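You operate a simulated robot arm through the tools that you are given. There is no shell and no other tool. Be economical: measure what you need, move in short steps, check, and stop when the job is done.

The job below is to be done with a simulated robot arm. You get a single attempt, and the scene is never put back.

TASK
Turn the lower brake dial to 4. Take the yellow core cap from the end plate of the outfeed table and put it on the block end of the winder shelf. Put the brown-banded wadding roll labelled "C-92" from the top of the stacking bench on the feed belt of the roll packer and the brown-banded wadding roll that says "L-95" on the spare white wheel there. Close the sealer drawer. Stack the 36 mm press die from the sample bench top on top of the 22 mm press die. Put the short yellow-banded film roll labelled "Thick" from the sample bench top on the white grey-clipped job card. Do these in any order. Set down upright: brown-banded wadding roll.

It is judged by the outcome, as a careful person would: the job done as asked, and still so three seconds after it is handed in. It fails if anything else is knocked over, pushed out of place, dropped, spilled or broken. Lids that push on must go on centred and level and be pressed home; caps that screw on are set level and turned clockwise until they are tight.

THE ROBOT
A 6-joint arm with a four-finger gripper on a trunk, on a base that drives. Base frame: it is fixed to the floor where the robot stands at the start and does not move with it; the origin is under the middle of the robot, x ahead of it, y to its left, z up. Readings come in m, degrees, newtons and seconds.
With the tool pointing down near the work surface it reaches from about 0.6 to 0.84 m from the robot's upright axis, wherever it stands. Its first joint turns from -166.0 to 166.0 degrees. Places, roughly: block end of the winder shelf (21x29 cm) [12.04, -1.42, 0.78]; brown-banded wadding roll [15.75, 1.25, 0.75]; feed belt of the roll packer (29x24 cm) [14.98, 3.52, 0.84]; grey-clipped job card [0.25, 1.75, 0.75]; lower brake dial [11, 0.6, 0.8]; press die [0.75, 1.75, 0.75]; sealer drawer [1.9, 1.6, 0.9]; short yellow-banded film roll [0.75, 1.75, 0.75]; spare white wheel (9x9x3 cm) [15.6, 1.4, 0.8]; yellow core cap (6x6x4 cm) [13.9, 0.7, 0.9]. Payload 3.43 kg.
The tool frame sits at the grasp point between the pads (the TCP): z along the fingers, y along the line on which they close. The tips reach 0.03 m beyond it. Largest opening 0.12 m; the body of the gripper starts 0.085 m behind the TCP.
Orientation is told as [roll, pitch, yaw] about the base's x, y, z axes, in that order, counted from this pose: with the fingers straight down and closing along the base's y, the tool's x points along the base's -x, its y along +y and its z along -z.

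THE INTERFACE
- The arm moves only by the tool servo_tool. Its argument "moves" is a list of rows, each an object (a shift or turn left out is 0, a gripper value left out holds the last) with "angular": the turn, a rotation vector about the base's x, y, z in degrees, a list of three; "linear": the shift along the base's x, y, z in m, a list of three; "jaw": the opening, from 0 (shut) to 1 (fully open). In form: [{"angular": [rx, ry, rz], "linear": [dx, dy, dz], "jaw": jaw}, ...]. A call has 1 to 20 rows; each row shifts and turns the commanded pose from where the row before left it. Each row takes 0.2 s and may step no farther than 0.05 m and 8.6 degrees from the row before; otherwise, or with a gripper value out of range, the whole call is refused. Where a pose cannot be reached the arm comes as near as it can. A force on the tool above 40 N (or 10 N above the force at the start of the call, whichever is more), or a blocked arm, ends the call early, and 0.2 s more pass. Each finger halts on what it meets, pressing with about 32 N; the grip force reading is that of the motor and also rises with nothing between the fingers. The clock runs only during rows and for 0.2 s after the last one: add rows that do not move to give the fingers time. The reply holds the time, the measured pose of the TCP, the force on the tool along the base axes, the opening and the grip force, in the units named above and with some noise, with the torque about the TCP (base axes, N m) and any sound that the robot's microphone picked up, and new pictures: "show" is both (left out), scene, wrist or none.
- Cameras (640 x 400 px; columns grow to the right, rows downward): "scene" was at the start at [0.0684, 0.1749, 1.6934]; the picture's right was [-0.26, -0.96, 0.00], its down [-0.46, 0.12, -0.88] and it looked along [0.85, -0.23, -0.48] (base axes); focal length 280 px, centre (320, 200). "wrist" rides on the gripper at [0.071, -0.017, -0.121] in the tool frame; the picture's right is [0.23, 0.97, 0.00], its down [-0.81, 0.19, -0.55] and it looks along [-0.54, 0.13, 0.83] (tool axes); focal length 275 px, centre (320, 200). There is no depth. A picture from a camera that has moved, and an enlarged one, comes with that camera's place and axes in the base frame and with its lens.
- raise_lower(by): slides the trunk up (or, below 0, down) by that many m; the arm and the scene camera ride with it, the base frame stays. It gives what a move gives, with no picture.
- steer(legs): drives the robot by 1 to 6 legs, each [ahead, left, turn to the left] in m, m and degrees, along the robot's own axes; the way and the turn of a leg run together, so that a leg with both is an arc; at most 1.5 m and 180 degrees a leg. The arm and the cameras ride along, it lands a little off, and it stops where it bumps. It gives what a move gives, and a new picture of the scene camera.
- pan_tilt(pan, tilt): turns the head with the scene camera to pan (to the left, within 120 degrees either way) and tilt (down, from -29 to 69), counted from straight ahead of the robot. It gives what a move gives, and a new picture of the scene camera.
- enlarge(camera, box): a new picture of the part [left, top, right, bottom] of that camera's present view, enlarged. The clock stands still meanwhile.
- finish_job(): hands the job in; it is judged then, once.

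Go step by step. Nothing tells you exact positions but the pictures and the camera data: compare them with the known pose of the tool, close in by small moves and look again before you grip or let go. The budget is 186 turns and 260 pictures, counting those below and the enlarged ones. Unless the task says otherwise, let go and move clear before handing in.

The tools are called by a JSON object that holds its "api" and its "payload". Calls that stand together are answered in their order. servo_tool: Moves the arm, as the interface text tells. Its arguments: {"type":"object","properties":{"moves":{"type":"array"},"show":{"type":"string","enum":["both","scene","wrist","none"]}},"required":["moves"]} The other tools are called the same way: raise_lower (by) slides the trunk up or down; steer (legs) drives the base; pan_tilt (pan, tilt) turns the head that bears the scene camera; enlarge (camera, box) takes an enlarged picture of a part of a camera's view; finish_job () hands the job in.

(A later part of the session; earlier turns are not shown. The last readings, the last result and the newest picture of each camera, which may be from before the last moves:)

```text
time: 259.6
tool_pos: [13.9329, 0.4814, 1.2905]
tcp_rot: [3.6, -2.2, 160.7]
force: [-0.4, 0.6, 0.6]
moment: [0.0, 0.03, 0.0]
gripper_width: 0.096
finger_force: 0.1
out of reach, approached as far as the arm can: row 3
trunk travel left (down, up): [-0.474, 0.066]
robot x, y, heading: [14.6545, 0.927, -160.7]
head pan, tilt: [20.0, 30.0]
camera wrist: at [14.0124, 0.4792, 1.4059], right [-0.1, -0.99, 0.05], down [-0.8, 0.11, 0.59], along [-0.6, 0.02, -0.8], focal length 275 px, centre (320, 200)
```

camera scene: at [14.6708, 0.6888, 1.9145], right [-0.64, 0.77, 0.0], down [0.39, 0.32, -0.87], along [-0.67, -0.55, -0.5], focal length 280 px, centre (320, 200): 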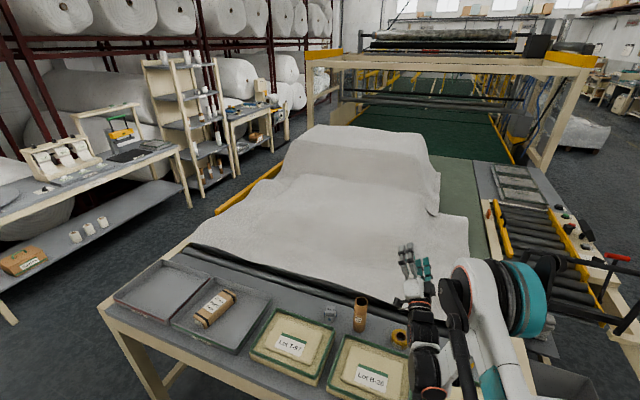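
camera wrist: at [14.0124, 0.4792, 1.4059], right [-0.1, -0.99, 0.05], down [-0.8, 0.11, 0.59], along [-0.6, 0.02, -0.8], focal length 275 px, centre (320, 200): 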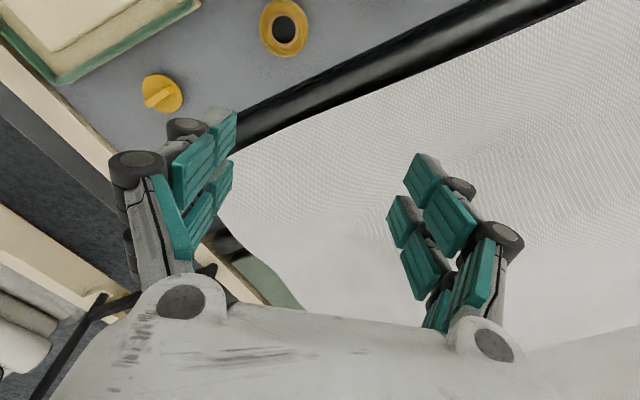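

The wrist is unflipped. Now level it, rotate so the jaws close across the cap's tab, and move above the cap (≈(13.895,0.75)).

{"api": "servo_tool", "payload": {"moves": [{"angular": [2.67, -3.26, 0]}, {"linear": [-0.005, 0.038, -0.03], "angular": [0, 0, -7.7], "jaw": 1}, {"linear": [-0.005, 0.038, -0.03], "angular": [0, 0, -7.7]}, {"linear": [-0.005, 0.038, -0.03], "angular": [0, 0, -7.7]}, {"linear": [-0.005, 0.038, -0.03], "angular": [0, 0, -7.7]}, {"linear": [-0.005, 0.038, -0.03], "angular": [0, 0, -7.7]}, {"linear": [-0.005, 0.038, -0.03], "angular": [0, 0, -7.7]}, {"linear": [-0.005, 0.038, -0.03], "angular": [0, 0, -7.7]}, {}]}}

```text
time: 261.6
tool_pos: [13.8959, 0.7451, 1.0802]
tcp_rot: [0.0, 0.0, 106.9]
force: [0.7, 0.0, 0.3]
moment: [0.02, 0.01, 0.03]
gripper_width: 0.1201
finger_force: 0.1
trunk travel left (down, up): [-0.474, 0.066]
robot x, y, heading: [14.6545, 0.93, -160.6]
head pan, tilt: [20.0, 30.0]
camera scene: at [14.6717, 0.6881, 1.9144], right [-0.64, 0.77, 0.0], down [0.39, 0.32, -0.87], along [-0.67, -0.55, -0.5], focal length 280 px, centre (320, 200)
camera wrist: at [13.9323, 0.6816, 1.2006], right [-0.87, -0.5, 0.0], down [-0.42, 0.72, 0.55], along [-0.28, 0.48, -0.83], focal length 275 px, centre (320, 200)
```

scene: 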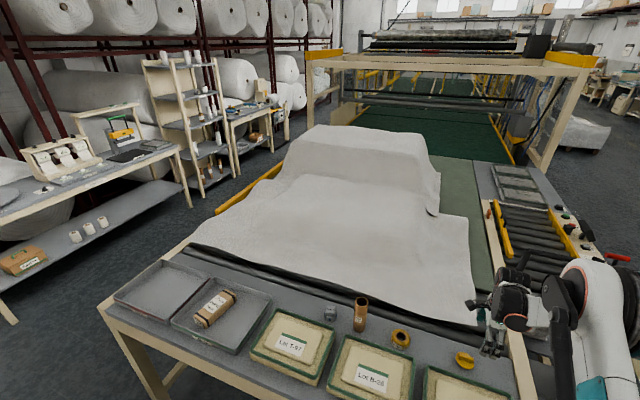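
wrist: 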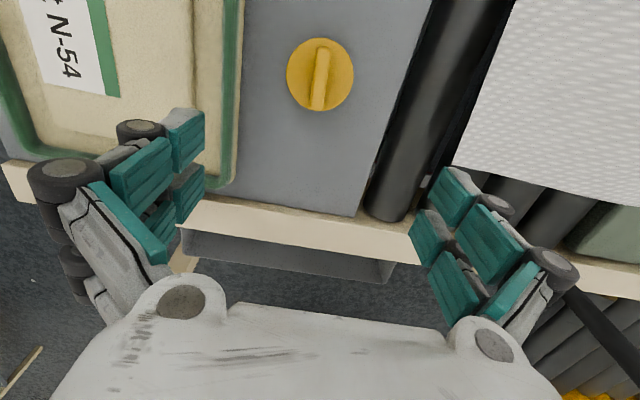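

Level and above the cap. Tab runs across the closing direction nicely; I'll centre, reduce the opening, and go lower to judge heights.

{"api": "servo_tool", "payload": {"moves": [{"linear": [0.014, -0.025, 0], "angular": [0, 0, 5], "jaw": 0.4}, {"linear": [0, 0, -0.045]}, {"linear": [0, 0, -0.025]}, {}], "show": "wrist"}}

{"api": "enlarge", "payload": {"camera": "scene", "box": [420, 280, 540, 390]}}

```text
time: 262.6
tool_pos: [13.9112, 0.7254, 1.0082]
tcp_rot: [0.0, 0.2, 111.8]
force: [-1.0, -0.2, 0.8]
moment: [0.03, -0.02, 0.01]
gripper_width: 0.0477
finger_force: 0.0
trunk travel left (down, up): [-0.474, 0.066]
robot x, y, heading: [14.6565, 0.9277, -160.4]
head pan, tilt: [20.0, 30.0]
camera wrist: at [13.9534, 0.665, 1.1281], right [-0.82, -0.58, 0.0], down [-0.48, 0.68, 0.55], along [-0.32, 0.45, -0.83], focal length 275 px, centre (320, 200)
```

wrist: 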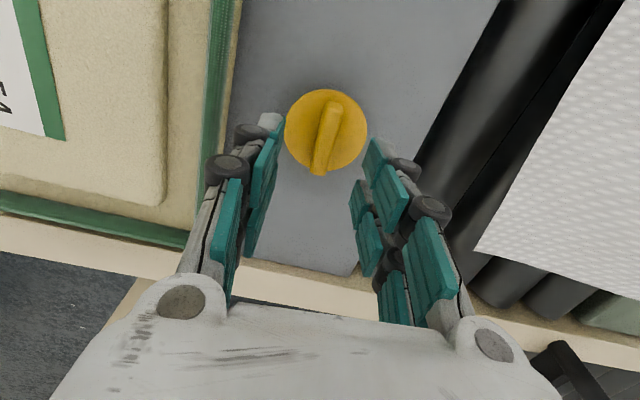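

```text
3.64 times, centred on (480, 335) of scene
camera zoom: at [14.6703, 0.6893, 1.9146], right [-0.64, 0.77, 0.0], down [0.39, 0.32, -0.87], along [-0.67, -0.55, -0.5], focal length 1017 px, centre (-262, -291)
```

zoom: 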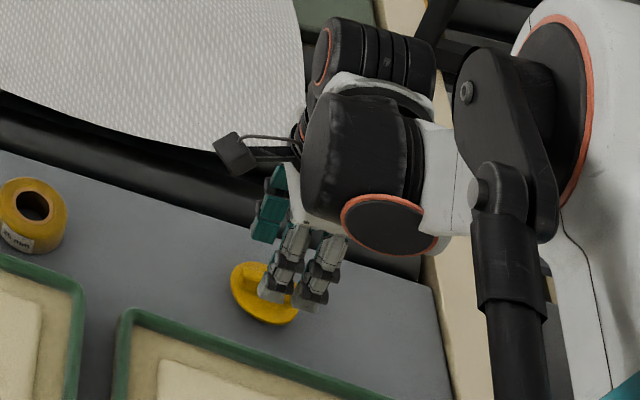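

I should rotate the other way by 15°, and nudge 1 cm. Then descend 15 mm and look again.

{"api": "servo_tool", "payload": {"moves": [{"linear": [0.002, -0.008, 0], "angular": [0, 0, -7.5]}, {"angular": [0, 0, -7.5]}, {"linear": [0, 0, -0.015]}, {}], "show": "wrist"}}

{"api": "enlarge", "payload": {"camera": "wrist", "box": [230, 60, 430, 220]}}

```text
time: 263.6
tool_pos: [13.9133, 0.7157, 0.9941]
tcp_rot: [0.0, 0.0, 96.7]
force: [0.1, 0.6, 0.1]
moment: [-0.02, 0.02, 0.01]
gripper_width: 0.0479
finger_force: 0.1
trunk travel left (down, up): [-0.474, 0.066]
robot x, y, heading: [14.6561, 0.9315, -160.5]
head pan, tilt: [20.0, 30.0]
camera wrist: at [13.9386, 0.6481, 1.1137], right [-0.94, -0.34, 0.0], down [-0.29, 0.78, 0.55], along [-0.19, 0.52, -0.83], focal length 275 px, centre (320, 200)
```

wrist: 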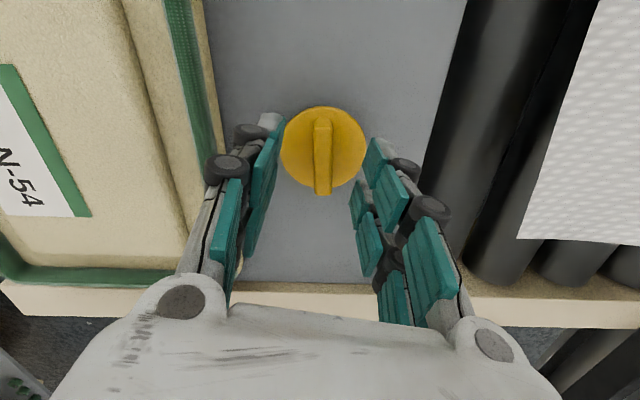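

```text
2.50 times, centred on (330, 140) of wrist
camera zoom: at [13.9386, 0.6481, 1.1137], right [-0.94, -0.34, 0.0], down [-0.29, 0.78, 0.55], along [-0.19, 0.52, -0.83], focal length 688 px, centre (295, 350)
```

zoom: 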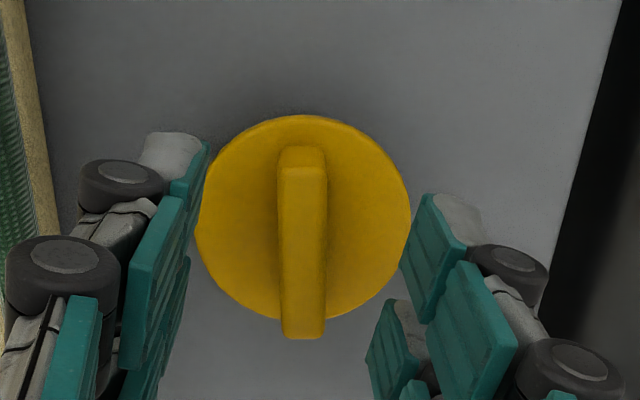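

Disc top ≈0.934, tips at 0.964. Descend 18 mm and close on the tab.

{"api": "servo_tool", "payload": {"moves": [{"linear": [-0.001, 0.002, -0.018]}, {"jaw": 0.0}, {"jaw": 0.0}, {"jaw": 0.0}], "show": "wrist"}}

{"api": "enlarge", "payload": {"camera": "wrist", "box": [230, 60, 430, 220]}}

```text
time: 264.6
tool_pos: [13.9152, 0.7194, 0.9788]
tcp_rot: [0.1, 0.0, 96.8]
force: [0.7, 0.0, -0.8]
moment: [-0.03, 0.01, -0.01]
gripper_width: 0.011
finger_force: 32.4
out of reach, approached as far as the arm can: row 1
trunk travel left (down, up): [-0.474, 0.066]
robot x, y, heading: [14.6548, 0.9294, -160.4]
head pan, tilt: [20.0, 30.0]
camera wrist: at [13.9406, 0.6505, 1.0982], right [-0.94, -0.34, 0.0], down [-0.29, 0.78, 0.55], along [-0.19, 0.52, -0.83], focal length 275 px, centre (320, 200)
```

wrist: 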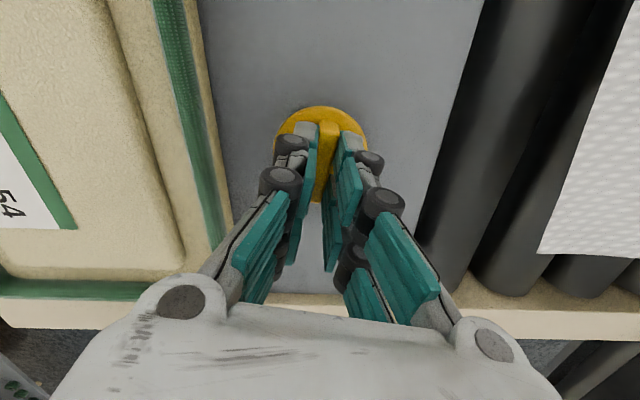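

```text
2.50 times, centred on (330, 140) of wrist
camera zoom: at [13.9406, 0.6505, 1.0982], right [-0.94, -0.34, 0.0], down [-0.29, 0.78, 0.55], along [-0.19, 0.52, -0.83], focal length 688 px, centre (295, 350)
```

zoom: 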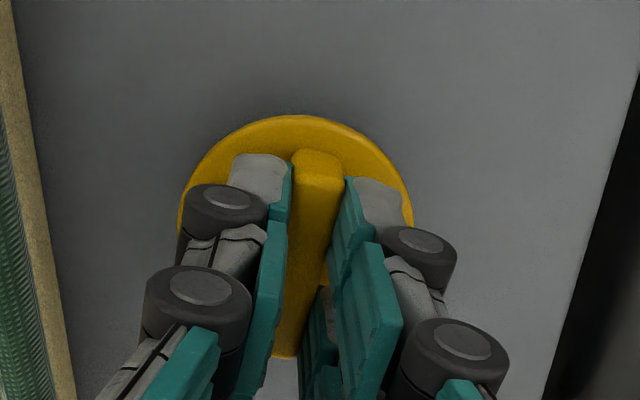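

Tab gripped (11 mm). Lifting.

{"api": "servo_tool", "payload": {"moves": [{"linear": [0, 0, 0.02]}, {"linear": [0, 0, 0.04]}, {"linear": [0, 0, 0.05]}, {"linear": [0, 0, 0.05]}, {}]}}

{"api": "enlarge", "payload": {"camera": "scene", "box": [420, 240, 540, 350]}}

```text
time: 265.8
tool_pos: [13.9114, 0.7159, 1.1379]
tcp_rot: [0.1, 0.1, 96.7]
force: [0.1, -0.5, -0.4]
moment: [0.02, 0.0, -0.01]
gripper_width: 0.011
finger_force: 32.1
trunk travel left (down, up): [-0.474, 0.066]
robot x, y, heading: [14.6519, 0.9272, -160.3]
head pan, tilt: [20.0, 30.0]
camera scene: at [14.6699, 0.6887, 1.9144], right [-0.64, 0.77, 0.0], down [0.39, 0.32, -0.87], along [-0.67, -0.55, -0.5], focal length 280 px, centre (320, 200)
camera wrist: at [13.9363, 0.6476, 1.2582], right [-0.94, -0.34, 0.0], down [-0.29, 0.78, 0.55], along [-0.19, 0.52, -0.83], focal length 275 px, centre (320, 200)
```

scene: 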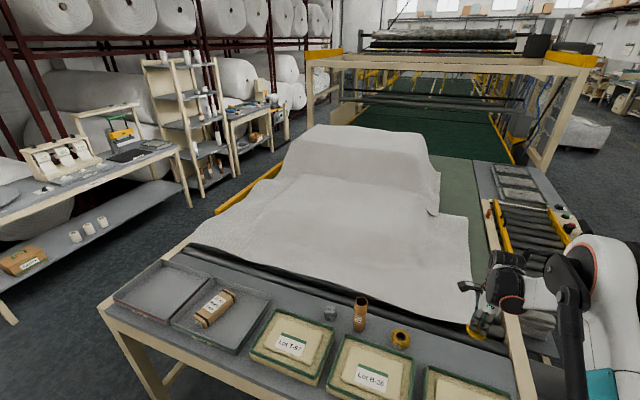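
wrist: 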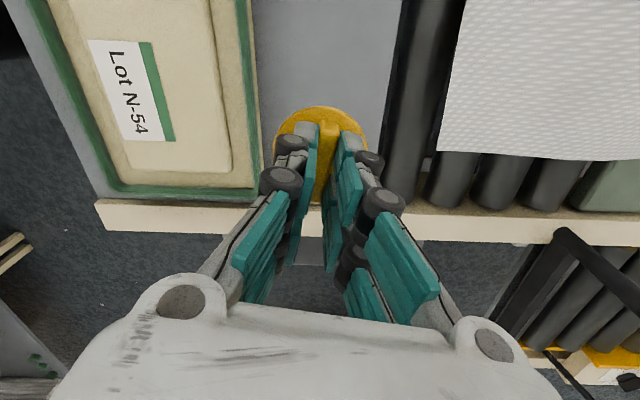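

```text
3.64 times, centred on (480, 295) of scene
camera zoom: at [14.6699, 0.6887, 1.9144], right [-0.64, 0.77, 0.0], down [0.39, 0.32, -0.87], along [-0.67, -0.55, -0.5], focal length 1017 px, centre (-262, -146)
```

zoom: 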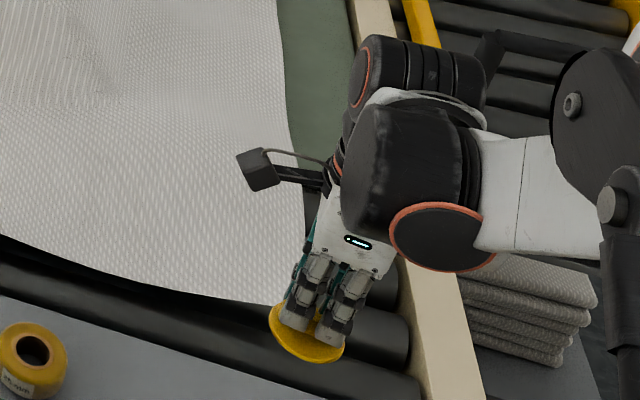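

The cap is held. The winder shelf is on the back side of the line, so I'll raise slightly, pull in the arm, and drive around the end of the plate.

{"api": "servo_tool", "payload": {"moves": [{"linear": [0.02, 0.007, 0.03]}, {"linear": [0.03, 0.01, 0.03]}, {}], "show": "none"}}

{"api": "steer", "payload": {"legs": [[-0.064, 1.007, 0], [0.16, 0.898, 0]]}}

{"api": "pan_tilt", "payload": {"pan": 15, "tilt": 25}}

```text
time: 266.6
tool_pos: [13.9627, 0.7365, 1.1971]
tcp_rot: [-0.1, 0.0, 96.8]
force: [-1.0, -0.5, 0.5]
moment: [0.0, -0.02, -0.02]
gripper_width: 0.0112
finger_force: 31.9
trunk travel left (down, up): [-0.474, 0.066]
robot x, y, heading: [14.6541, 0.9256, -160.6]
head pan, tilt: [20.0, 30.0]
```

```text
time: 276.3
tool_pos: [14.5048, -1.1148, 1.1979]
tcp_rot: [0.1, 0.0, 97.1]
force: [-0.2, 0.0, 0.0]
moment: [0.04, -0.05, 0.02]
gripper_width: 0.0108
finger_force: 31.7
trunk travel left (down, up): [-0.474, 0.066]
robot x, y, heading: [15.1975, -0.9197, -160.2]
head pan, tilt: [20.0, 30.0]
camera scene: at [15.2139, -1.16, 1.9144], right [-0.64, 0.77, 0.0], down [0.38, 0.32, -0.87], along [-0.67, -0.55, -0.5], focal length 280 px, centre (320, 200)
```

scene: 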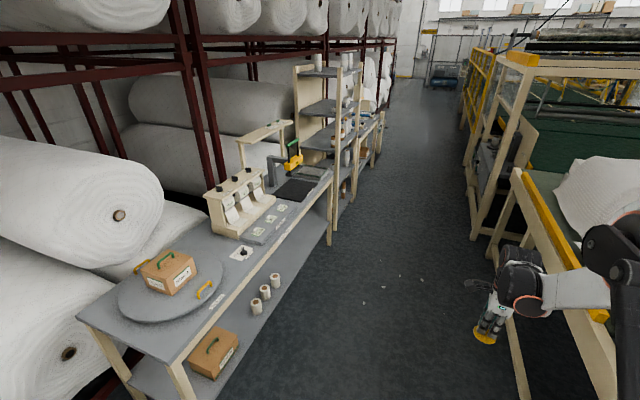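

```text
time: 277.0
tool_pos: [14.5057, -1.1147, 1.1985]
tcp_rot: [0.1, 0.0, 97.1]
force: [0.5, 0.1, 0.7]
moment: [0.04, 0.0, -0.03]
gripper_width: 0.0112
finger_force: 31.9
trunk travel left (down, up): [-0.474, 0.066]
robot x, y, heading: [15.1962, -0.9173, -160.4]
head pan, tilt: [15.0, 25.0]
camera scene: at [15.2076, -1.1539, 1.9225], right [-0.57, 0.82, 0.0], down [0.35, 0.24, -0.91], along [-0.74, -0.52, -0.42], focal length 280 px, centre (320, 200)
```

scene: 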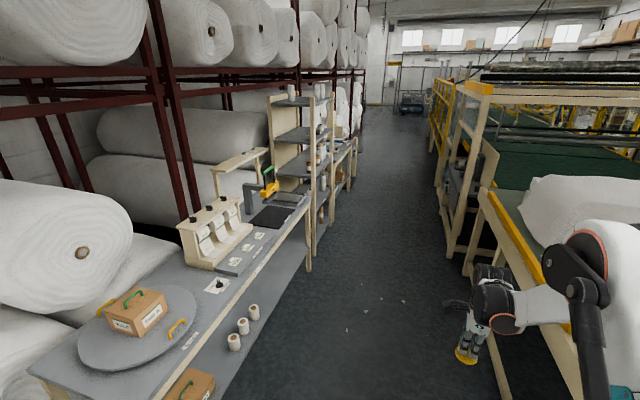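

The back aisle is clear; the winder shelf should be on the right at about (12.04,−1.42). I'll drive down the aisle.

{"api": "steer", "payload": {"legs": [[1.2, 0.16, 0], [1.0, 0.06, 0]]}}

{"api": "pan_tilt", "payload": {"pan": -45, "tilt": 30}}

```text
time: 288.0
tool_pos: [12.4801, -2.0621, 1.1973]
tcp_rot: [0.0, 0.0, 96.9]
force: [0.2, -0.7, -1.0]
moment: [-0.01, 0.03, 0.04]
gripper_width: 0.0112
finger_force: 32.2
trunk travel left (down, up): [-0.474, 0.066]
robot x, y, heading: [13.1759, -1.866, -160.2]
head pan, tilt: [15.0, 25.0]
camera scene: at [13.1828, -2.1028, 1.9224], right [-0.57, 0.82, 0.0], down [0.35, 0.24, -0.91], along [-0.75, -0.52, -0.42], focal length 280 px, centre (320, 200)
```

scene: 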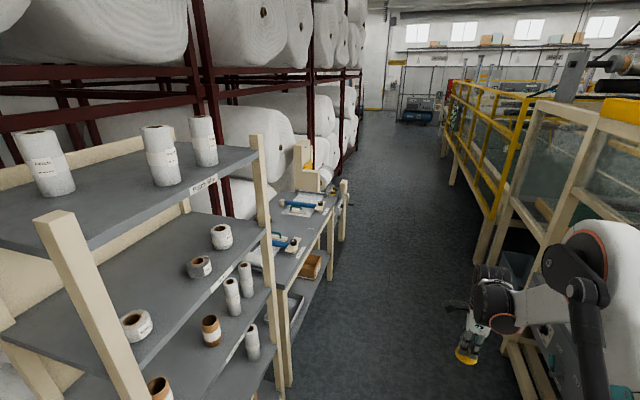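

```text
time: 289.3
tool_pos: [12.4817, -2.0614, 1.1978]
tcp_rot: [-0.1, 0.0, 96.9]
force: [-0.4, 0.0, 0.2]
moment: [-0.02, 0.0, -0.02]
gripper_width: 0.0111
finger_force: 32.1
trunk travel left (down, up): [-0.474, 0.066]
robot x, y, heading: [13.1758, -1.8668, -160.5]
head pan, tilt: [-45.0, 30.0]
camera scene: at [13.1775, -2.0115, 1.9145], right [0.43, 0.9, 0.0], down [0.45, -0.21, -0.87], along [-0.78, 0.37, -0.5], focal length 280 px, centre (320, 200)
```

scene: 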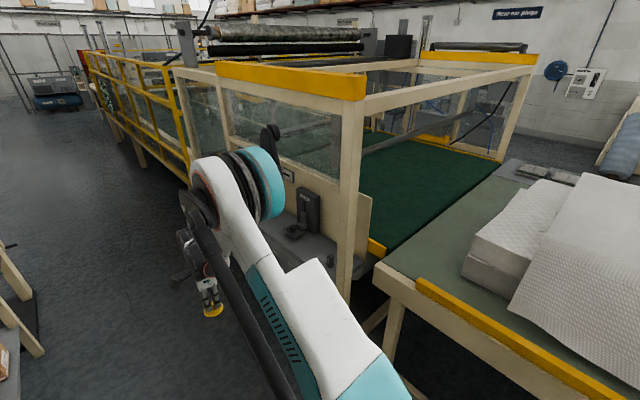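

{"api": "enlarge", "payload": {"camera": "scene", "box": [260, 160, 400, 290]}}

```text
3.08 times, centred on (330, 225) of scene
camera zoom: at [13.1775, -2.0115, 1.9145], right [0.43, 0.9, 0.0], down [0.45, -0.21, -0.87], along [-0.78, 0.37, -0.5], focal length 861 px, centre (289, 123)
```

zoom: 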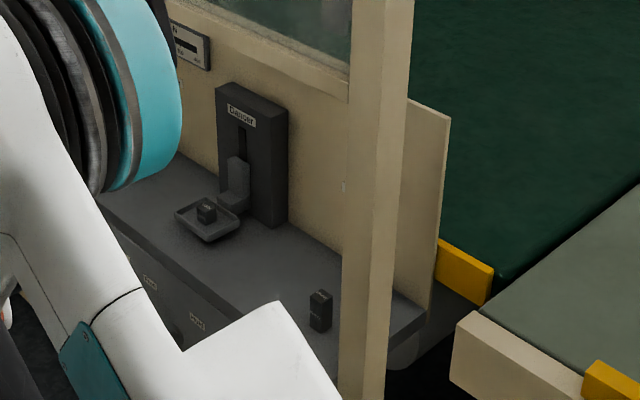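

I see the shelf with a small block near its right end, behind the frame post. I'll drive opposite it and face it.

{"api": "steer", "payload": {"legs": [[0.92, 0.196, 0], [0, 0, -90]]}}

{"api": "pan_tilt", "payload": {"pan": -12, "tilt": 42}}

```text
time: 297.9
tool_pos: [12.1624, -1.6716, 1.1981]
tcp_rot: [0.0, 0.0, 9.0]
force: [0.3, -0.6, -0.2]
moment: [-0.02, 0.03, 0.02]
gripper_width: 0.0109
finger_force: 32.6
trunk travel left (down, up): [-0.474, 0.066]
robot x, y, heading: [12.3813, -2.3597, 111.8]
head pan, tilt: [-45.0, 30.0]
camera scene: at [12.2383, -2.3667, 1.9145], right [0.92, -0.4, 0.0], down [-0.2, -0.46, -0.87], along [0.34, 0.8, -0.5], focal length 280 px, centre (320, 200)
```

scene: 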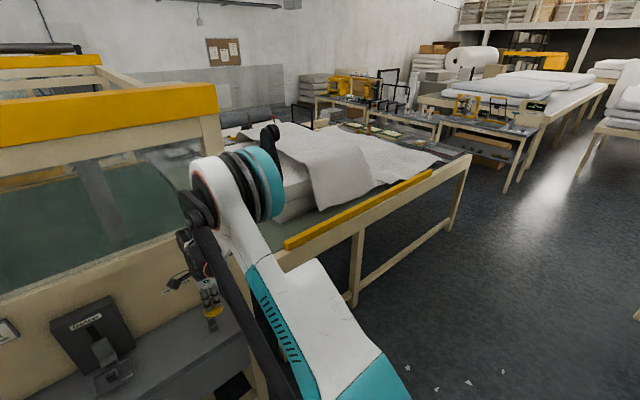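

```text
time: 298.9
tool_pos: [12.1619, -1.672, 1.1971]
tcp_rot: [0.1, 0.0, 9.0]
force: [-0.3, 0.6, -0.9]
moment: [0.02, 0.0, -0.02]
gripper_width: 0.0107
finger_force: 31.7
trunk travel left (down, up): [-0.474, 0.066]
robot x, y, heading: [12.3811, -2.3572, 111.7]
head pan, tilt: [-12.0, 42.0]
camera scene: at [12.1883, -2.3674, 1.8962], right [0.99, 0.17, 0.0], down [0.11, -0.66, -0.74], along [-0.12, 0.73, -0.67], focal length 280 px, centre (320, 200)
```

scene: 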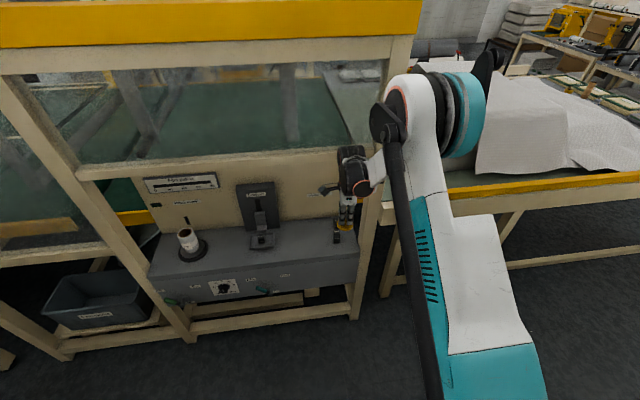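

{"api": "enlarge", "payload": {"camera": "scene", "box": [150, 150, 400, 300]}}

{"api": "servo_tool", "payload": {"moves": [{}], "show": "wrist"}}

```text
2.56 times, centred on (275, 225) of scene
camera zoom: at [12.1883, -2.3674, 1.8962], right [0.99, 0.17, 0.0], down [0.11, -0.66, -0.74], along [-0.12, 0.73, -0.67], focal length 716 px, centre (435, 136)
```

zoom: 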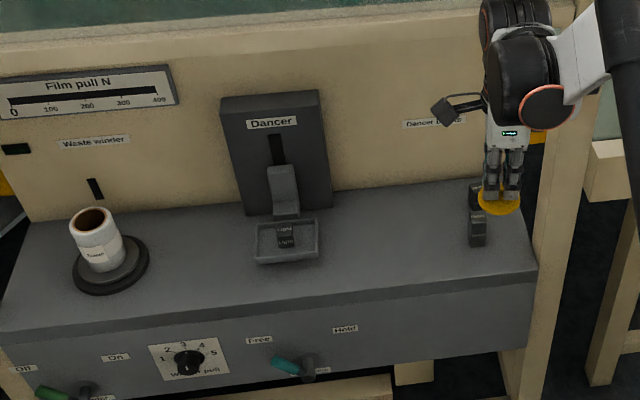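

```text
time: 299.3
tool_pos: [12.1616, -1.6718, 1.1975]
tcp_rot: [0.0, 0.0, 9.0]
force: [0.3, 0.0, 0.3]
moment: [-0.03, -0.01, 0.0]
gripper_width: 0.0109
finger_force: 31.9
trunk travel left (down, up): [-0.474, 0.066]
robot x, y, heading: [12.3781, -2.357, 111.7]
head pan, tilt: [-12.0, 42.0]
camera wrist: at [12.0939, -1.6997, 1.3181], right [-0.38, 0.93, 0.0], down [0.77, 0.32, 0.55], along [0.51, 0.21, -0.83], focal length 275 px, centre (320, 200)
```

wrist: 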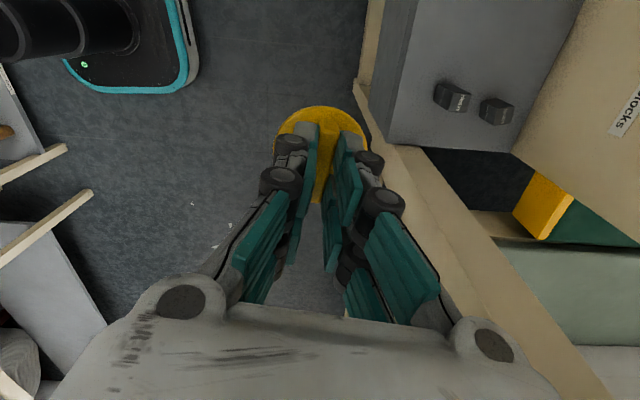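

Target spot on the block end, left of the two blocks: about (12.03,−1.43), surface ≈0.79. I'll drive in 24 cm, shift, and lower the trunk.

{"api": "steer", "payload": {"legs": [[0.24, 0, 0]]}}

{"api": "servo_tool", "payload": {"moves": [{"linear": [-0.03, 0.01, 0]}, {"linear": [-0.015, 0.01, 0]}, {}], "show": "none"}}

{"api": "raise_lower", "payload": {"by": -0.24}}

{"api": "servo_tool", "payload": {"moves": [{}], "show": "both"}}

```text
time: 300.6
tool_pos: [12.1216, -1.5616, 1.199]
tcp_rot: [-0.8, -0.1, 9.0]
force: [4.8, -14.1, 8.5]
moment: [2.53, 1.02, 0.27]
gripper_width: 0.0111
finger_force: 32.0
trunk travel left (down, up): [-0.474, 0.066]
robot x, y, heading: [12.3343, -2.2377, 111.2]
head pan, tilt: [-12.0, 42.0]
stopped in leg 1: the force on the tool passed its limit at 177 N (the readings are from after the stop); the commanded pose is now the measured one
camera scene: at [12.1416, -2.2496, 1.8964], right [0.99, 0.16, 0.0], down [0.11, -0.66, -0.74], along [-0.12, 0.73, -0.67], focal length 280 px, centre (320, 200)
```

scene: 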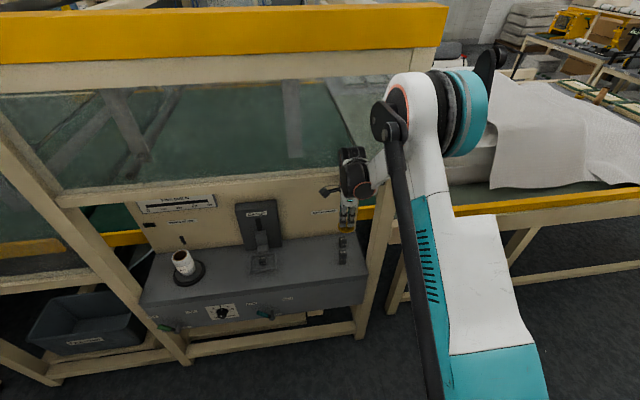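

```text
time: 300.9
tool_pos: [12.1223, -1.5629, 1.1995]
tcp_rot: [-1.0, -0.3, 8.6]
force: [14.3, -14.2, 5.6]
moment: [2.62, 2.36, -0.05]
gripper_width: 0.0113
finger_force: 31.8
trunk travel left (down, up): [-0.474, 0.066]
robot x, y, heading: [12.3342, -2.2327, 111.4]
head pan, tilt: [-12.0, 42.0]
stopped in row 1: the force on the tool passed its limit at 60 N (the readings are from after the stop); the commanded pose is now the measured one
```

```text
time: 303.4
tool_pos: [12.1182, -1.5601, 0.9566]
tcp_rot: [-1.2, -0.3, 8.6]
force: [-0.2, -0.1, 0.2]
moment: [-0.02, -0.03, 0.0]
gripper_width: 0.0108
finger_force: 32.3
trunk travel left (down, up): [-0.234, 0.306]
robot x, y, heading: [12.3316, -2.2349, 111.3]
head pan, tilt: [-12.0, 42.0]
```

```text
time: 303.8
tool_pos: [12.1183, -1.5586, 0.9552]
tcp_rot: [-1.1, -0.3, 8.7]
force: [-0.1, 0.0, -0.6]
moment: [0.02, -0.03, 0.02]
gripper_width: 0.011
finger_force: 31.9
trunk travel left (down, up): [-0.234, 0.306]
robot x, y, heading: [12.3319, -2.2366, 111.2]
head pan, tilt: [-12.0, 42.0]
camera scene: at [12.1403, -2.2457, 1.6563], right [0.99, 0.16, 0.0], down [0.11, -0.66, -0.74], along [-0.12, 0.73, -0.67], focal length 280 px, centre (320, 200)
camera wrist: at [12.0498, -1.5841, 1.0763], right [-0.38, 0.93, -0.02], down [0.77, 0.32, 0.55], along [0.52, 0.19, -0.83], focal length 275 px, centre (320, 200)
```

scene: 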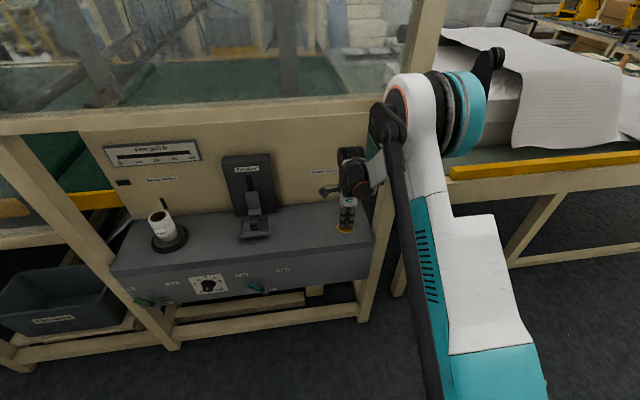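
wrist: 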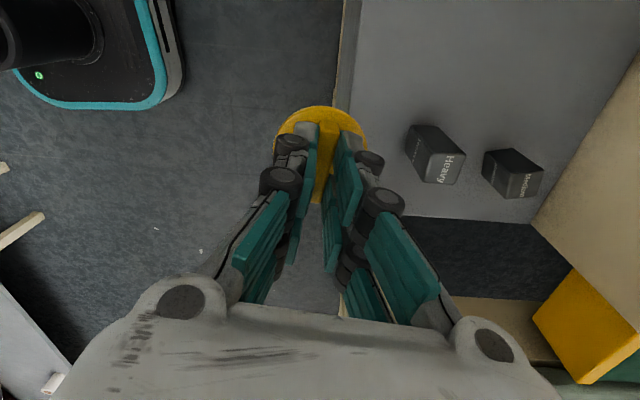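

The wrist bumped the upper rail; after lowering the trunk it's free (force 0). I'll move over the shelf at this lower height, watching forces.

{"api": "servo_tool", "payload": {"moves": [{"linear": [-0.025, 0.0, -0.02], "angular": [1.04, 0.46, 0]}, {"linear": [-0.025, 0.025, -0.02]}, {"linear": [-0.025, 0.025, 0]}, {"linear": [-0.02, 0.025, 0]}, {"linear": [0, 0.022, 0]}, {}]}}

{"api": "enlarge", "payload": {"camera": "scene", "box": [220, 140, 400, 280]}}

```text
time: 305.2
tool_pos: [12.0242, -1.4655, 0.9179]
tcp_rot: [0.1, 0.0, 8.8]
force: [0.5, 0.2, -0.1]
moment: [0.01, -0.01, -0.01]
gripper_width: 0.0109
finger_force: 31.9
trunk travel left (down, up): [-0.234, 0.306]
robot x, y, heading: [12.3305, -2.2373, 111.1]
head pan, tilt: [-12.0, 42.0]
camera scene: at [12.1405, -2.2457, 1.6563], right [0.99, 0.16, 0.0], down [0.11, -0.66, -0.74], along [-0.12, 0.73, -0.67], focal length 280 px, centre (320, 200)
camera wrist: at [11.9551, -1.492, 1.0384], right [-0.38, 0.93, 0.0], down [0.77, 0.31, 0.55], along [0.51, 0.21, -0.83], focal length 275 px, centre (320, 200)
```

scene: 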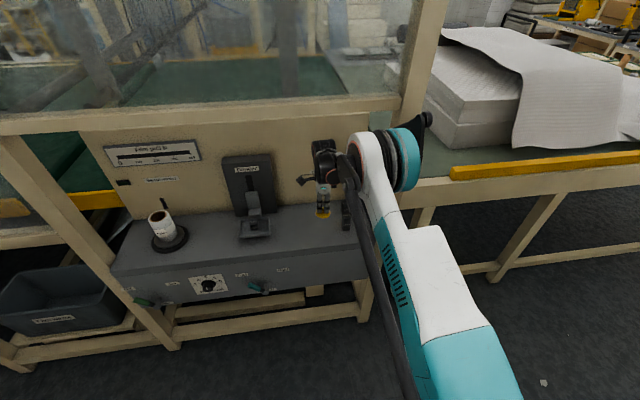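
wrist: 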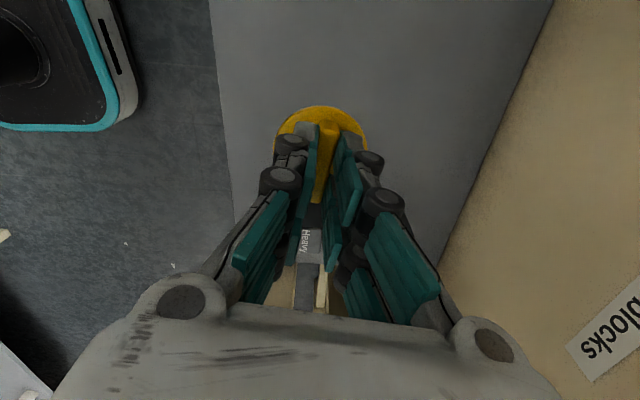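

```text
2.86 times, centred on (310, 210) of scene
camera zoom: at [12.1405, -2.2457, 1.6563], right [0.99, 0.16, 0.0], down [0.11, -0.66, -0.74], along [-0.12, 0.73, -0.67], focal length 799 px, centre (349, 171)
```

zoom: 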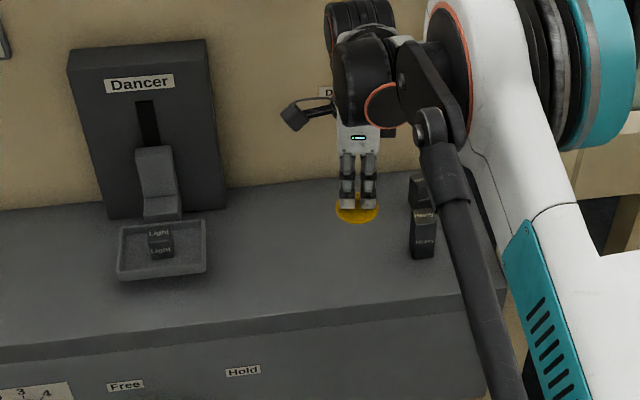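

Over free shelf space. Lowering gently until contact.

{"api": "servo_tool", "payload": {"moves": [{"linear": [0, 0, -0.02]}, {"linear": [0, 0, -0.01]}, {"linear": [0, 0, -0.005]}, {"linear": [0, 0, -0.005]}, {}], "show": "wrist"}}

{"api": "enlarge", "payload": {"camera": "scene", "box": [280, 160, 380, 250]}}

```text
time: 306.4
tool_pos: [12.0238, -1.4623, 0.8782]
tcp_rot: [0.0, 0.0, 8.7]
force: [0.2, 0.8, -0.5]
moment: [-0.02, 0.0, 0.0]
gripper_width: 0.0111
finger_force: 32.4
trunk travel left (down, up): [-0.234, 0.306]
robot x, y, heading: [12.3333, -2.2319, 111.3]
head pan, tilt: [-12.0, 42.0]
camera wrist: at [11.9561, -1.4902, 0.9969], right [-0.38, 0.93, 0.0], down [0.77, 0.31, 0.55], along [0.51, 0.21, -0.83], focal length 275 px, centre (320, 200)
```

wrist: 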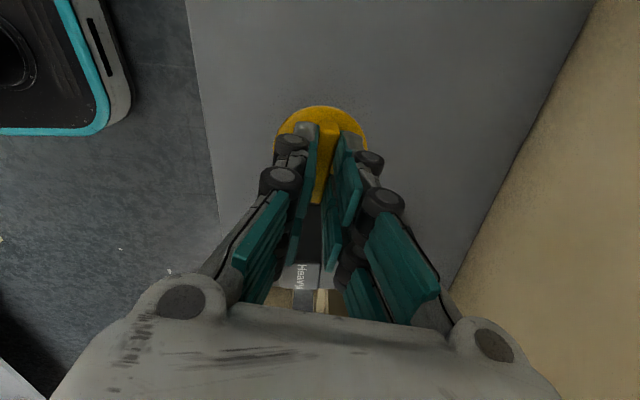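

```text
4.44 times, centred on (330, 205) of scene
camera zoom: at [12.1403, -2.2456, 1.6562], right [0.99, 0.16, 0.0], down [0.11, -0.66, -0.74], along [-0.12, 0.73, -0.67], focal length 1243 px, centre (276, 178)
```

zoom: 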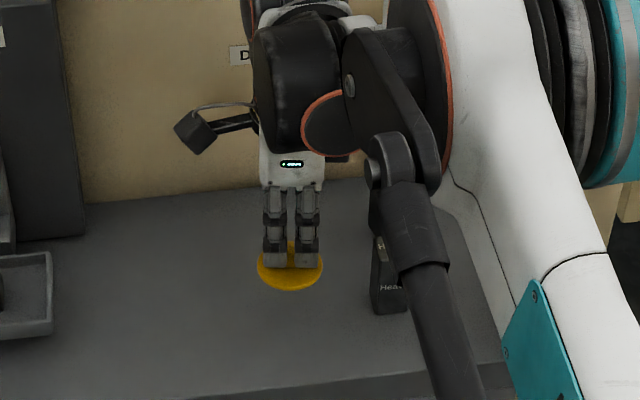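

{"api": "servo_tool", "payload": {"moves": [{"linear": [0, 0, -0.006]}, {"linear": [0, 0, -0.006]}, {"linear": [0, 0, -0.005]}, {"linear": [0, 0, -0.004]}, {"linear": [0, 0, -0.004]}, {}], "show": "none"}}

{"api": "enlarge", "payload": {"camera": "scene", "box": [280, 160, 380, 250]}}

```text
time: 307.8
tool_pos: [12.0235, -1.461, 0.8529]
tcp_rot: [0.0, -0.1, 8.7]
force: [0.1, -1.4, 0.2]
moment: [-0.02, 0.03, -0.02]
gripper_width: 0.0111
finger_force: 32.3
trunk travel left (down, up): [-0.234, 0.306]
robot x, y, heading: [12.3353, -2.2341, 111.5]
head pan, tilt: [-12.0, 42.0]
```

```text
4.44 times, centred on (330, 205) of scene
camera zoom: at [12.1403, -2.2456, 1.6562], right [0.99, 0.16, 0.0], down [0.11, -0.66, -0.74], along [-0.12, 0.73, -0.67], focal length 1243 px, centre (276, 178)
```

zoom: 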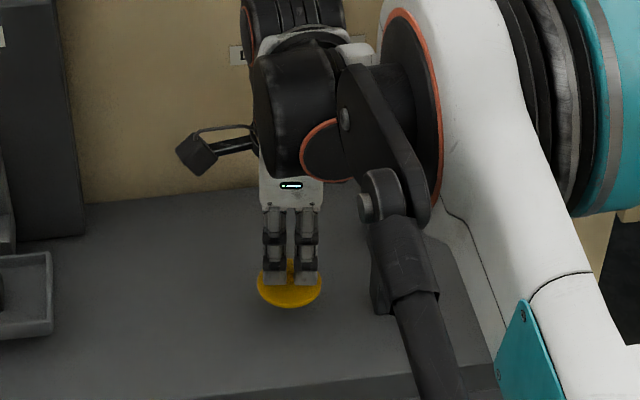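

{"api": "servo_tool", "payload": {"moves": [{"linear": [0, 0, -0.004]}, {"linear": [0, 0, -0.004]}, {"linear": [0, 0, -0.003]}, {"linear": [0, 0, -0.003]}, {}], "show": "none"}}

{"api": "enlarge", "payload": {"camera": "scene", "box": [280, 160, 380, 250]}}

```text
time: 309.0
tool_pos: [12.023, -1.4617, 0.8386]
tcp_rot: [0.0, -0.1, 8.8]
force: [-0.2, 0.2, 2.7]
moment: [0.03, 0.04, -0.01]
gripper_width: 0.0111
finger_force: 31.6
trunk travel left (down, up): [-0.234, 0.306]
robot x, y, heading: [12.3344, -2.2352, 111.3]
head pan, tilt: [-12.0, 42.0]
```

```text
4.44 times, centred on (330, 205) of scene
camera zoom: at [12.1404, -2.2459, 1.6563], right [0.99, 0.16, 0.0], down [0.11, -0.66, -0.74], along [-0.12, 0.73, -0.67], focal length 1243 px, centre (276, 178)
```

zoom: 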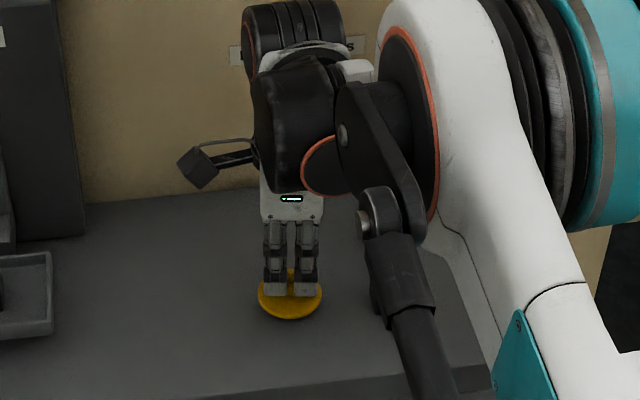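

{"api": "servo_tool", "payload": {"moves": [{"linear": [0, 0, -0.002]}, {"linear": [0, 0, -0.001]}, {}], "show": "none"}}

```text
time: 309.8
tool_pos: [12.0245, -1.4623, 0.8367]
tcp_rot: [0.1, -0.1, 8.7]
force: [-3.1, 6.6, 30.6]
moment: [0.19, 0.13, 0.0]
gripper_width: 0.011
finger_force: 32.5
trunk travel left (down, up): [-0.234, 0.306]
robot x, y, heading: [12.3351, -2.2342, 111.3]
head pan, tilt: [-12.0, 42.0]
```

Touched down. Easing up, opening, and lifting clear.

{"api": "servo_tool", "payload": {"moves": [{"linear": [0, 0, 0.002]}, {"jaw": 0.3}, {"jaw": 0.4}, {"linear": [0, 0, 0.03]}, {"linear": [0, 0, 0.04]}, {}], "show": "wrist"}}

{"api": "enlarge", "payload": {"camera": "scene", "box": [280, 160, 380, 250]}}

```text
time: 311.2
tool_pos: [12.0234, -1.4591, 0.9041]
tcp_rot: [-0.1, 0.0, 8.7]
force: [0.0, 0.1, 0.5]
moment: [-0.03, 0.0, -0.02]
gripper_width: 0.048
finger_force: 0.1
trunk travel left (down, up): [-0.234, 0.306]
robot x, y, heading: [12.3321, -2.2369, 111.4]
head pan, tilt: [-12.0, 42.0]
camera wrist: at [11.9555, -1.4868, 1.0242], right [-0.38, 0.93, 0.0], down [0.77, 0.31, 0.55], along [0.51, 0.21, -0.83], focal length 275 px, centre (320, 200)
```

wrist: 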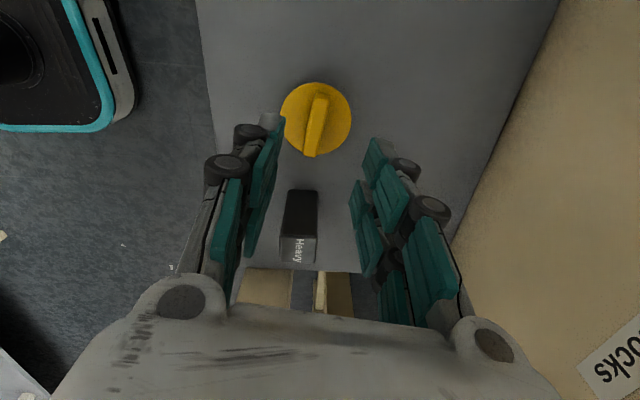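

```text
4.44 times, centred on (330, 205) of scene
camera zoom: at [12.1403, -2.2458, 1.6562], right [0.99, 0.16, 0.0], down [0.11, -0.66, -0.74], along [-0.12, 0.73, -0.67], focal length 1243 px, centre (276, 178)
```

zoom: 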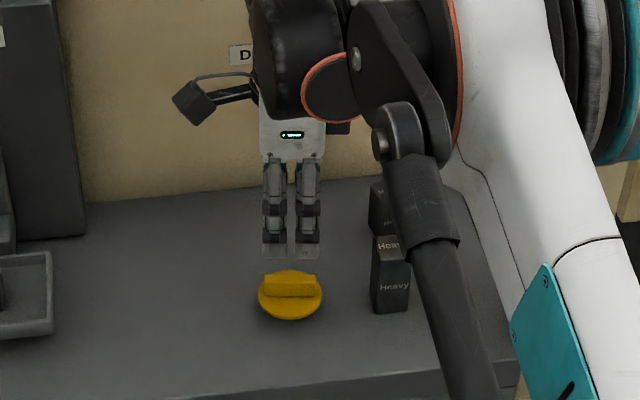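

The cap sits upright on the block end. I'll pull the arm back from under the rail, raise the trunk, and drive back to the corridor facing the stacking bench.

{"api": "servo_tool", "payload": {"moves": [{"linear": [0.016, -0.045, 0]}, {"linear": [0.016, -0.045, 0]}, {"linear": [0.016, -0.045, 0]}, {"linear": [0.016, -0.045, 0]}, {"linear": [0.01, -0.03, 0]}, {}], "show": "none"}}

{"api": "steer", "payload": {"legs": [[-0.12, 0, 0], [0, 0, -91]]}}

{"api": "raise_lower", "payload": {"by": 0.26}}

```text
time: 312.6
tool_pos: [12.0957, -1.6738, 0.9046]
tcp_rot: [-0.1, 0.0, 8.7]
force: [1.0, 0.1, -0.3]
moment: [0.01, -0.01, 0.0]
gripper_width: 0.048
finger_force: 0.0
trunk travel left (down, up): [-0.234, 0.306]
robot x, y, heading: [12.3348, -2.238, 111.0]
head pan, tilt: [-12.0, 42.0]
```

```text
time: 317.8
tool_pos: [12.9475, -2.1343, 0.9051]
tcp_rot: [0.1, 0.0, -83.5]
force: [-0.5, -0.3, 0.4]
moment: [0.01, -0.03, -0.03]
gripper_width: 0.0479
finger_force: 0.1
trunk travel left (down, up): [-0.234, 0.306]
robot x, y, heading: [12.3757, -2.3498, 19.0]
head pan, tilt: [-12.0, 42.0]
camera scene: at [12.3764, -2.1575, 1.6562], right [0.12, -0.99, 0.0], down [-0.66, -0.08, -0.74], along [0.74, 0.09, -0.67], focal length 280 px, centre (320, 200)
```

scene: 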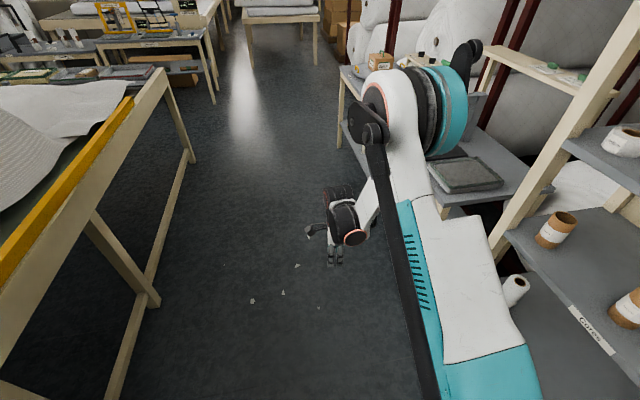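

```text
time: 320.4
tool_pos: [12.9486, -2.1336, 1.1653]
tcp_rot: [0.0, 0.1, -83.5]
force: [0.4, -0.2, -0.6]
moment: [0.0, 0.02, -0.02]
gripper_width: 0.048
finger_force: 0.0
trunk travel left (down, up): [-0.494, 0.046]
robot x, y, heading: [12.3714, -2.3489, 19.2]
head pan, tilt: [-12.0, 42.0]
```

{"api": "steer", "payload": {"legs": [[1.2, 0.09, 0], [1.18, 0.06, 0], [0.79, 0.457, 0], [0.231, 0.978, 0], [0.133, 0.694, 0]]}}

{"api": "pan_tilt", "payload": {"pan": 10, "tilt": 40}}

```text
time: 344.9
tool_pos: [15.5917, 1.1584, 1.1644]
tcp_rot: [0.1, -0.1, -85.1]
force: [0.0, -0.6, -0.6]
moment: [-0.03, 0.03, 0.01]
gripper_width: 0.048
finger_force: 0.1
trunk travel left (down, up): [-0.494, 0.046]
robot x, y, heading: [15.0145, 0.9597, 17.8]
head pan, tilt: [-12.0, 42.0]
camera scene: at [15.0189, 1.15, 1.9161], right [0.1, -1.0, 0.0], down [-0.67, -0.07, -0.74], along [0.74, 0.07, -0.67], focal length 280 px, centre (320, 200)
```

scene: 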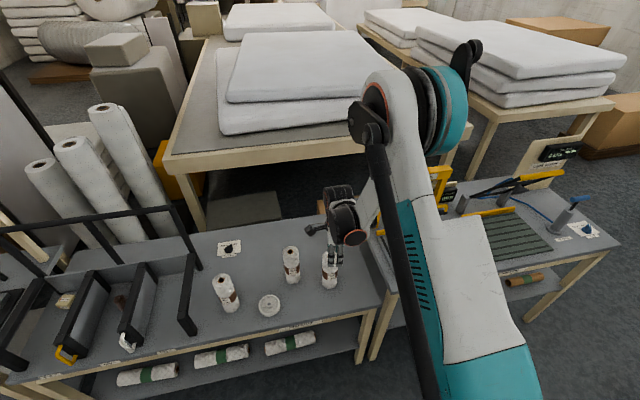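

```text
time: 345.8
tool_pos: [15.5912, 1.1566, 1.1638]
tcp_rot: [0.0, 0.1, -85.0]
force: [-0.4, 0.1, -0.1]
moment: [-0.02, 0.0, 0.02]
gripper_width: 0.048
finger_force: 0.1
trunk travel left (down, up): [-0.494, 0.046]
robot x, y, heading: [15.0181, 0.9591, 17.7]
head pan, tilt: [10.0, 40.0]
camera scene: at [15.0111, 1.1804, 1.9191], right [0.46, -0.89, 0.0], down [-0.57, -0.3, -0.77], along [0.68, 0.35, -0.64], focal length 280 px, centre (320, 200)
```

scene: 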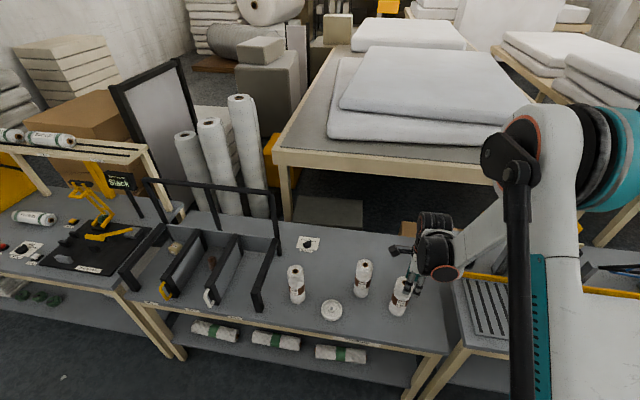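

Three brown-banded rolls stand beside a white wheel. Enlarging to read labels.

{"api": "enlarge", "payload": {"camera": "scene", "box": [270, 240, 430, 340]}}

```text
4.00 times, centred on (350, 290) of scene
camera zoom: at [15.0111, 1.1804, 1.9191], right [0.46, -0.89, 0.0], down [-0.57, -0.3, -0.77], along [0.68, 0.35, -0.64], focal length 1119 px, centre (200, -160)
```

zoom: 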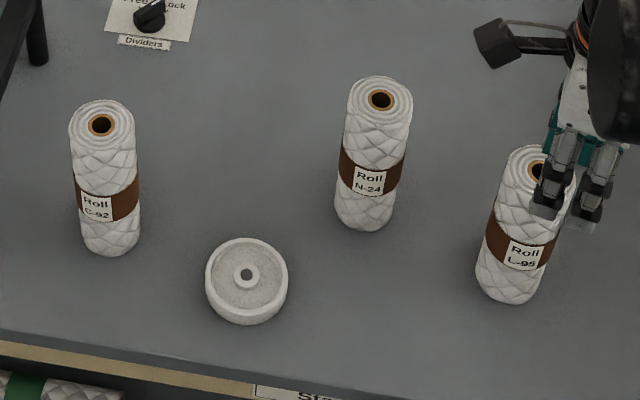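

Left is C-92, middle N-24, right L-95; the wheel is near (15.57,1.41). First L-95: move above it with open jaws.

{"api": "servo_tool", "payload": {"moves": [{"linear": [0.045, 0.004, 0], "jaw": 1}, {"linear": [0.045, 0.004, 0]}, {}], "show": "wrist"}}

```text
time: 346.6
tool_pos: [15.6819, 1.1665, 1.1647]
tcp_rot: [0.0, -0.1, -85.0]
force: [-0.4, -0.4, -0.3]
moment: [0.01, 0.0, 0.0]
gripper_width: 0.1203
finger_force: 0.1
trunk travel left (down, up): [-0.494, 0.046]
robot x, y, heading: [15.0132, 0.9593, 17.6]
head pan, tilt: [10.0, 40.0]
camera wrist: at [15.6574, 1.2353, 1.2847], right [0.95, 0.31, 0.0], down [0.26, -0.79, 0.55], along [0.17, -0.53, -0.83], focal length 275 px, centre (320, 200)
```

wrist: 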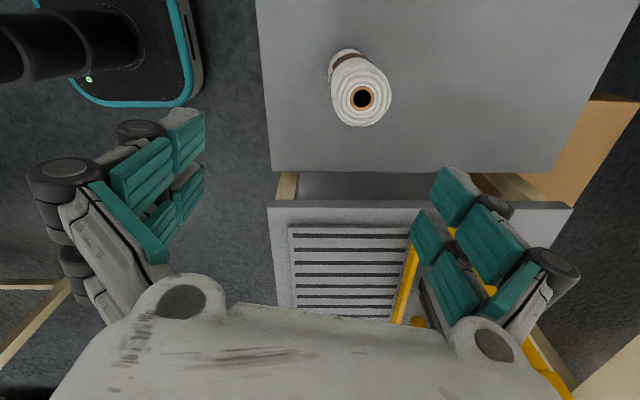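

L-95's centre refines to about (15.72,1.185), top ≈0.965. Align and lower the trunk 13 cm, then re-check.

{"api": "servo_tool", "payload": {"moves": [{"linear": [0.038, 0.018, 0]}, {}], "show": "none"}}

{"api": "raise_lower", "payload": {"by": -0.14}}

{"api": "servo_tool", "payload": {"moves": [{}], "show": "wrist"}}

```text
time: 347.1
tool_pos: [15.7161, 1.1822, 1.1673]
tcp_rot: [0.1, 0.1, -85.0]
force: [-0.7, -0.2, 0.6]
moment: [0.02, -0.02, -0.02]
gripper_width: 0.1199
finger_force: 0.1
trunk travel left (down, up): [-0.494, 0.046]
robot x, y, heading: [15.0133, 0.9565, 17.5]
head pan, tilt: [10.0, 40.0]
```

```text
time: 348.8
tool_pos: [15.7153, 1.1827, 1.0256]
tcp_rot: [0.0, 0.0, -85.0]
force: [0.1, -0.4, -0.4]
moment: [0.03, -0.01, 0.0]
gripper_width: 0.1201
finger_force: 0.1
trunk travel left (down, up): [-0.354, 0.186]
robot x, y, heading: [15.0176, 0.9585, 17.6]
head pan, tilt: [10.0, 40.0]
```

```text
time: 349.2
tool_pos: [15.7157, 1.1831, 1.0267]
tcp_rot: [-0.1, -0.1, -85.0]
force: [0.4, -0.8, 0.2]
moment: [0.04, 0.04, 0.01]
gripper_width: 0.1198
finger_force: 0.0
trunk travel left (down, up): [-0.354, 0.186]
robot x, y, heading: [15.0144, 0.9561, 17.6]
head pan, tilt: [10.0, 40.0]
camera wrist: at [15.6931, 1.2525, 1.1466], right [0.95, 0.31, 0.0], down [0.26, -0.79, 0.55], along [0.17, -0.53, -0.83], focal length 275 px, centre (320, 200)
```

wrist: 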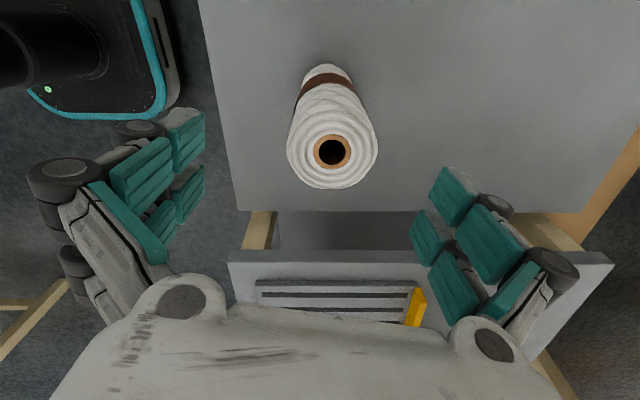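

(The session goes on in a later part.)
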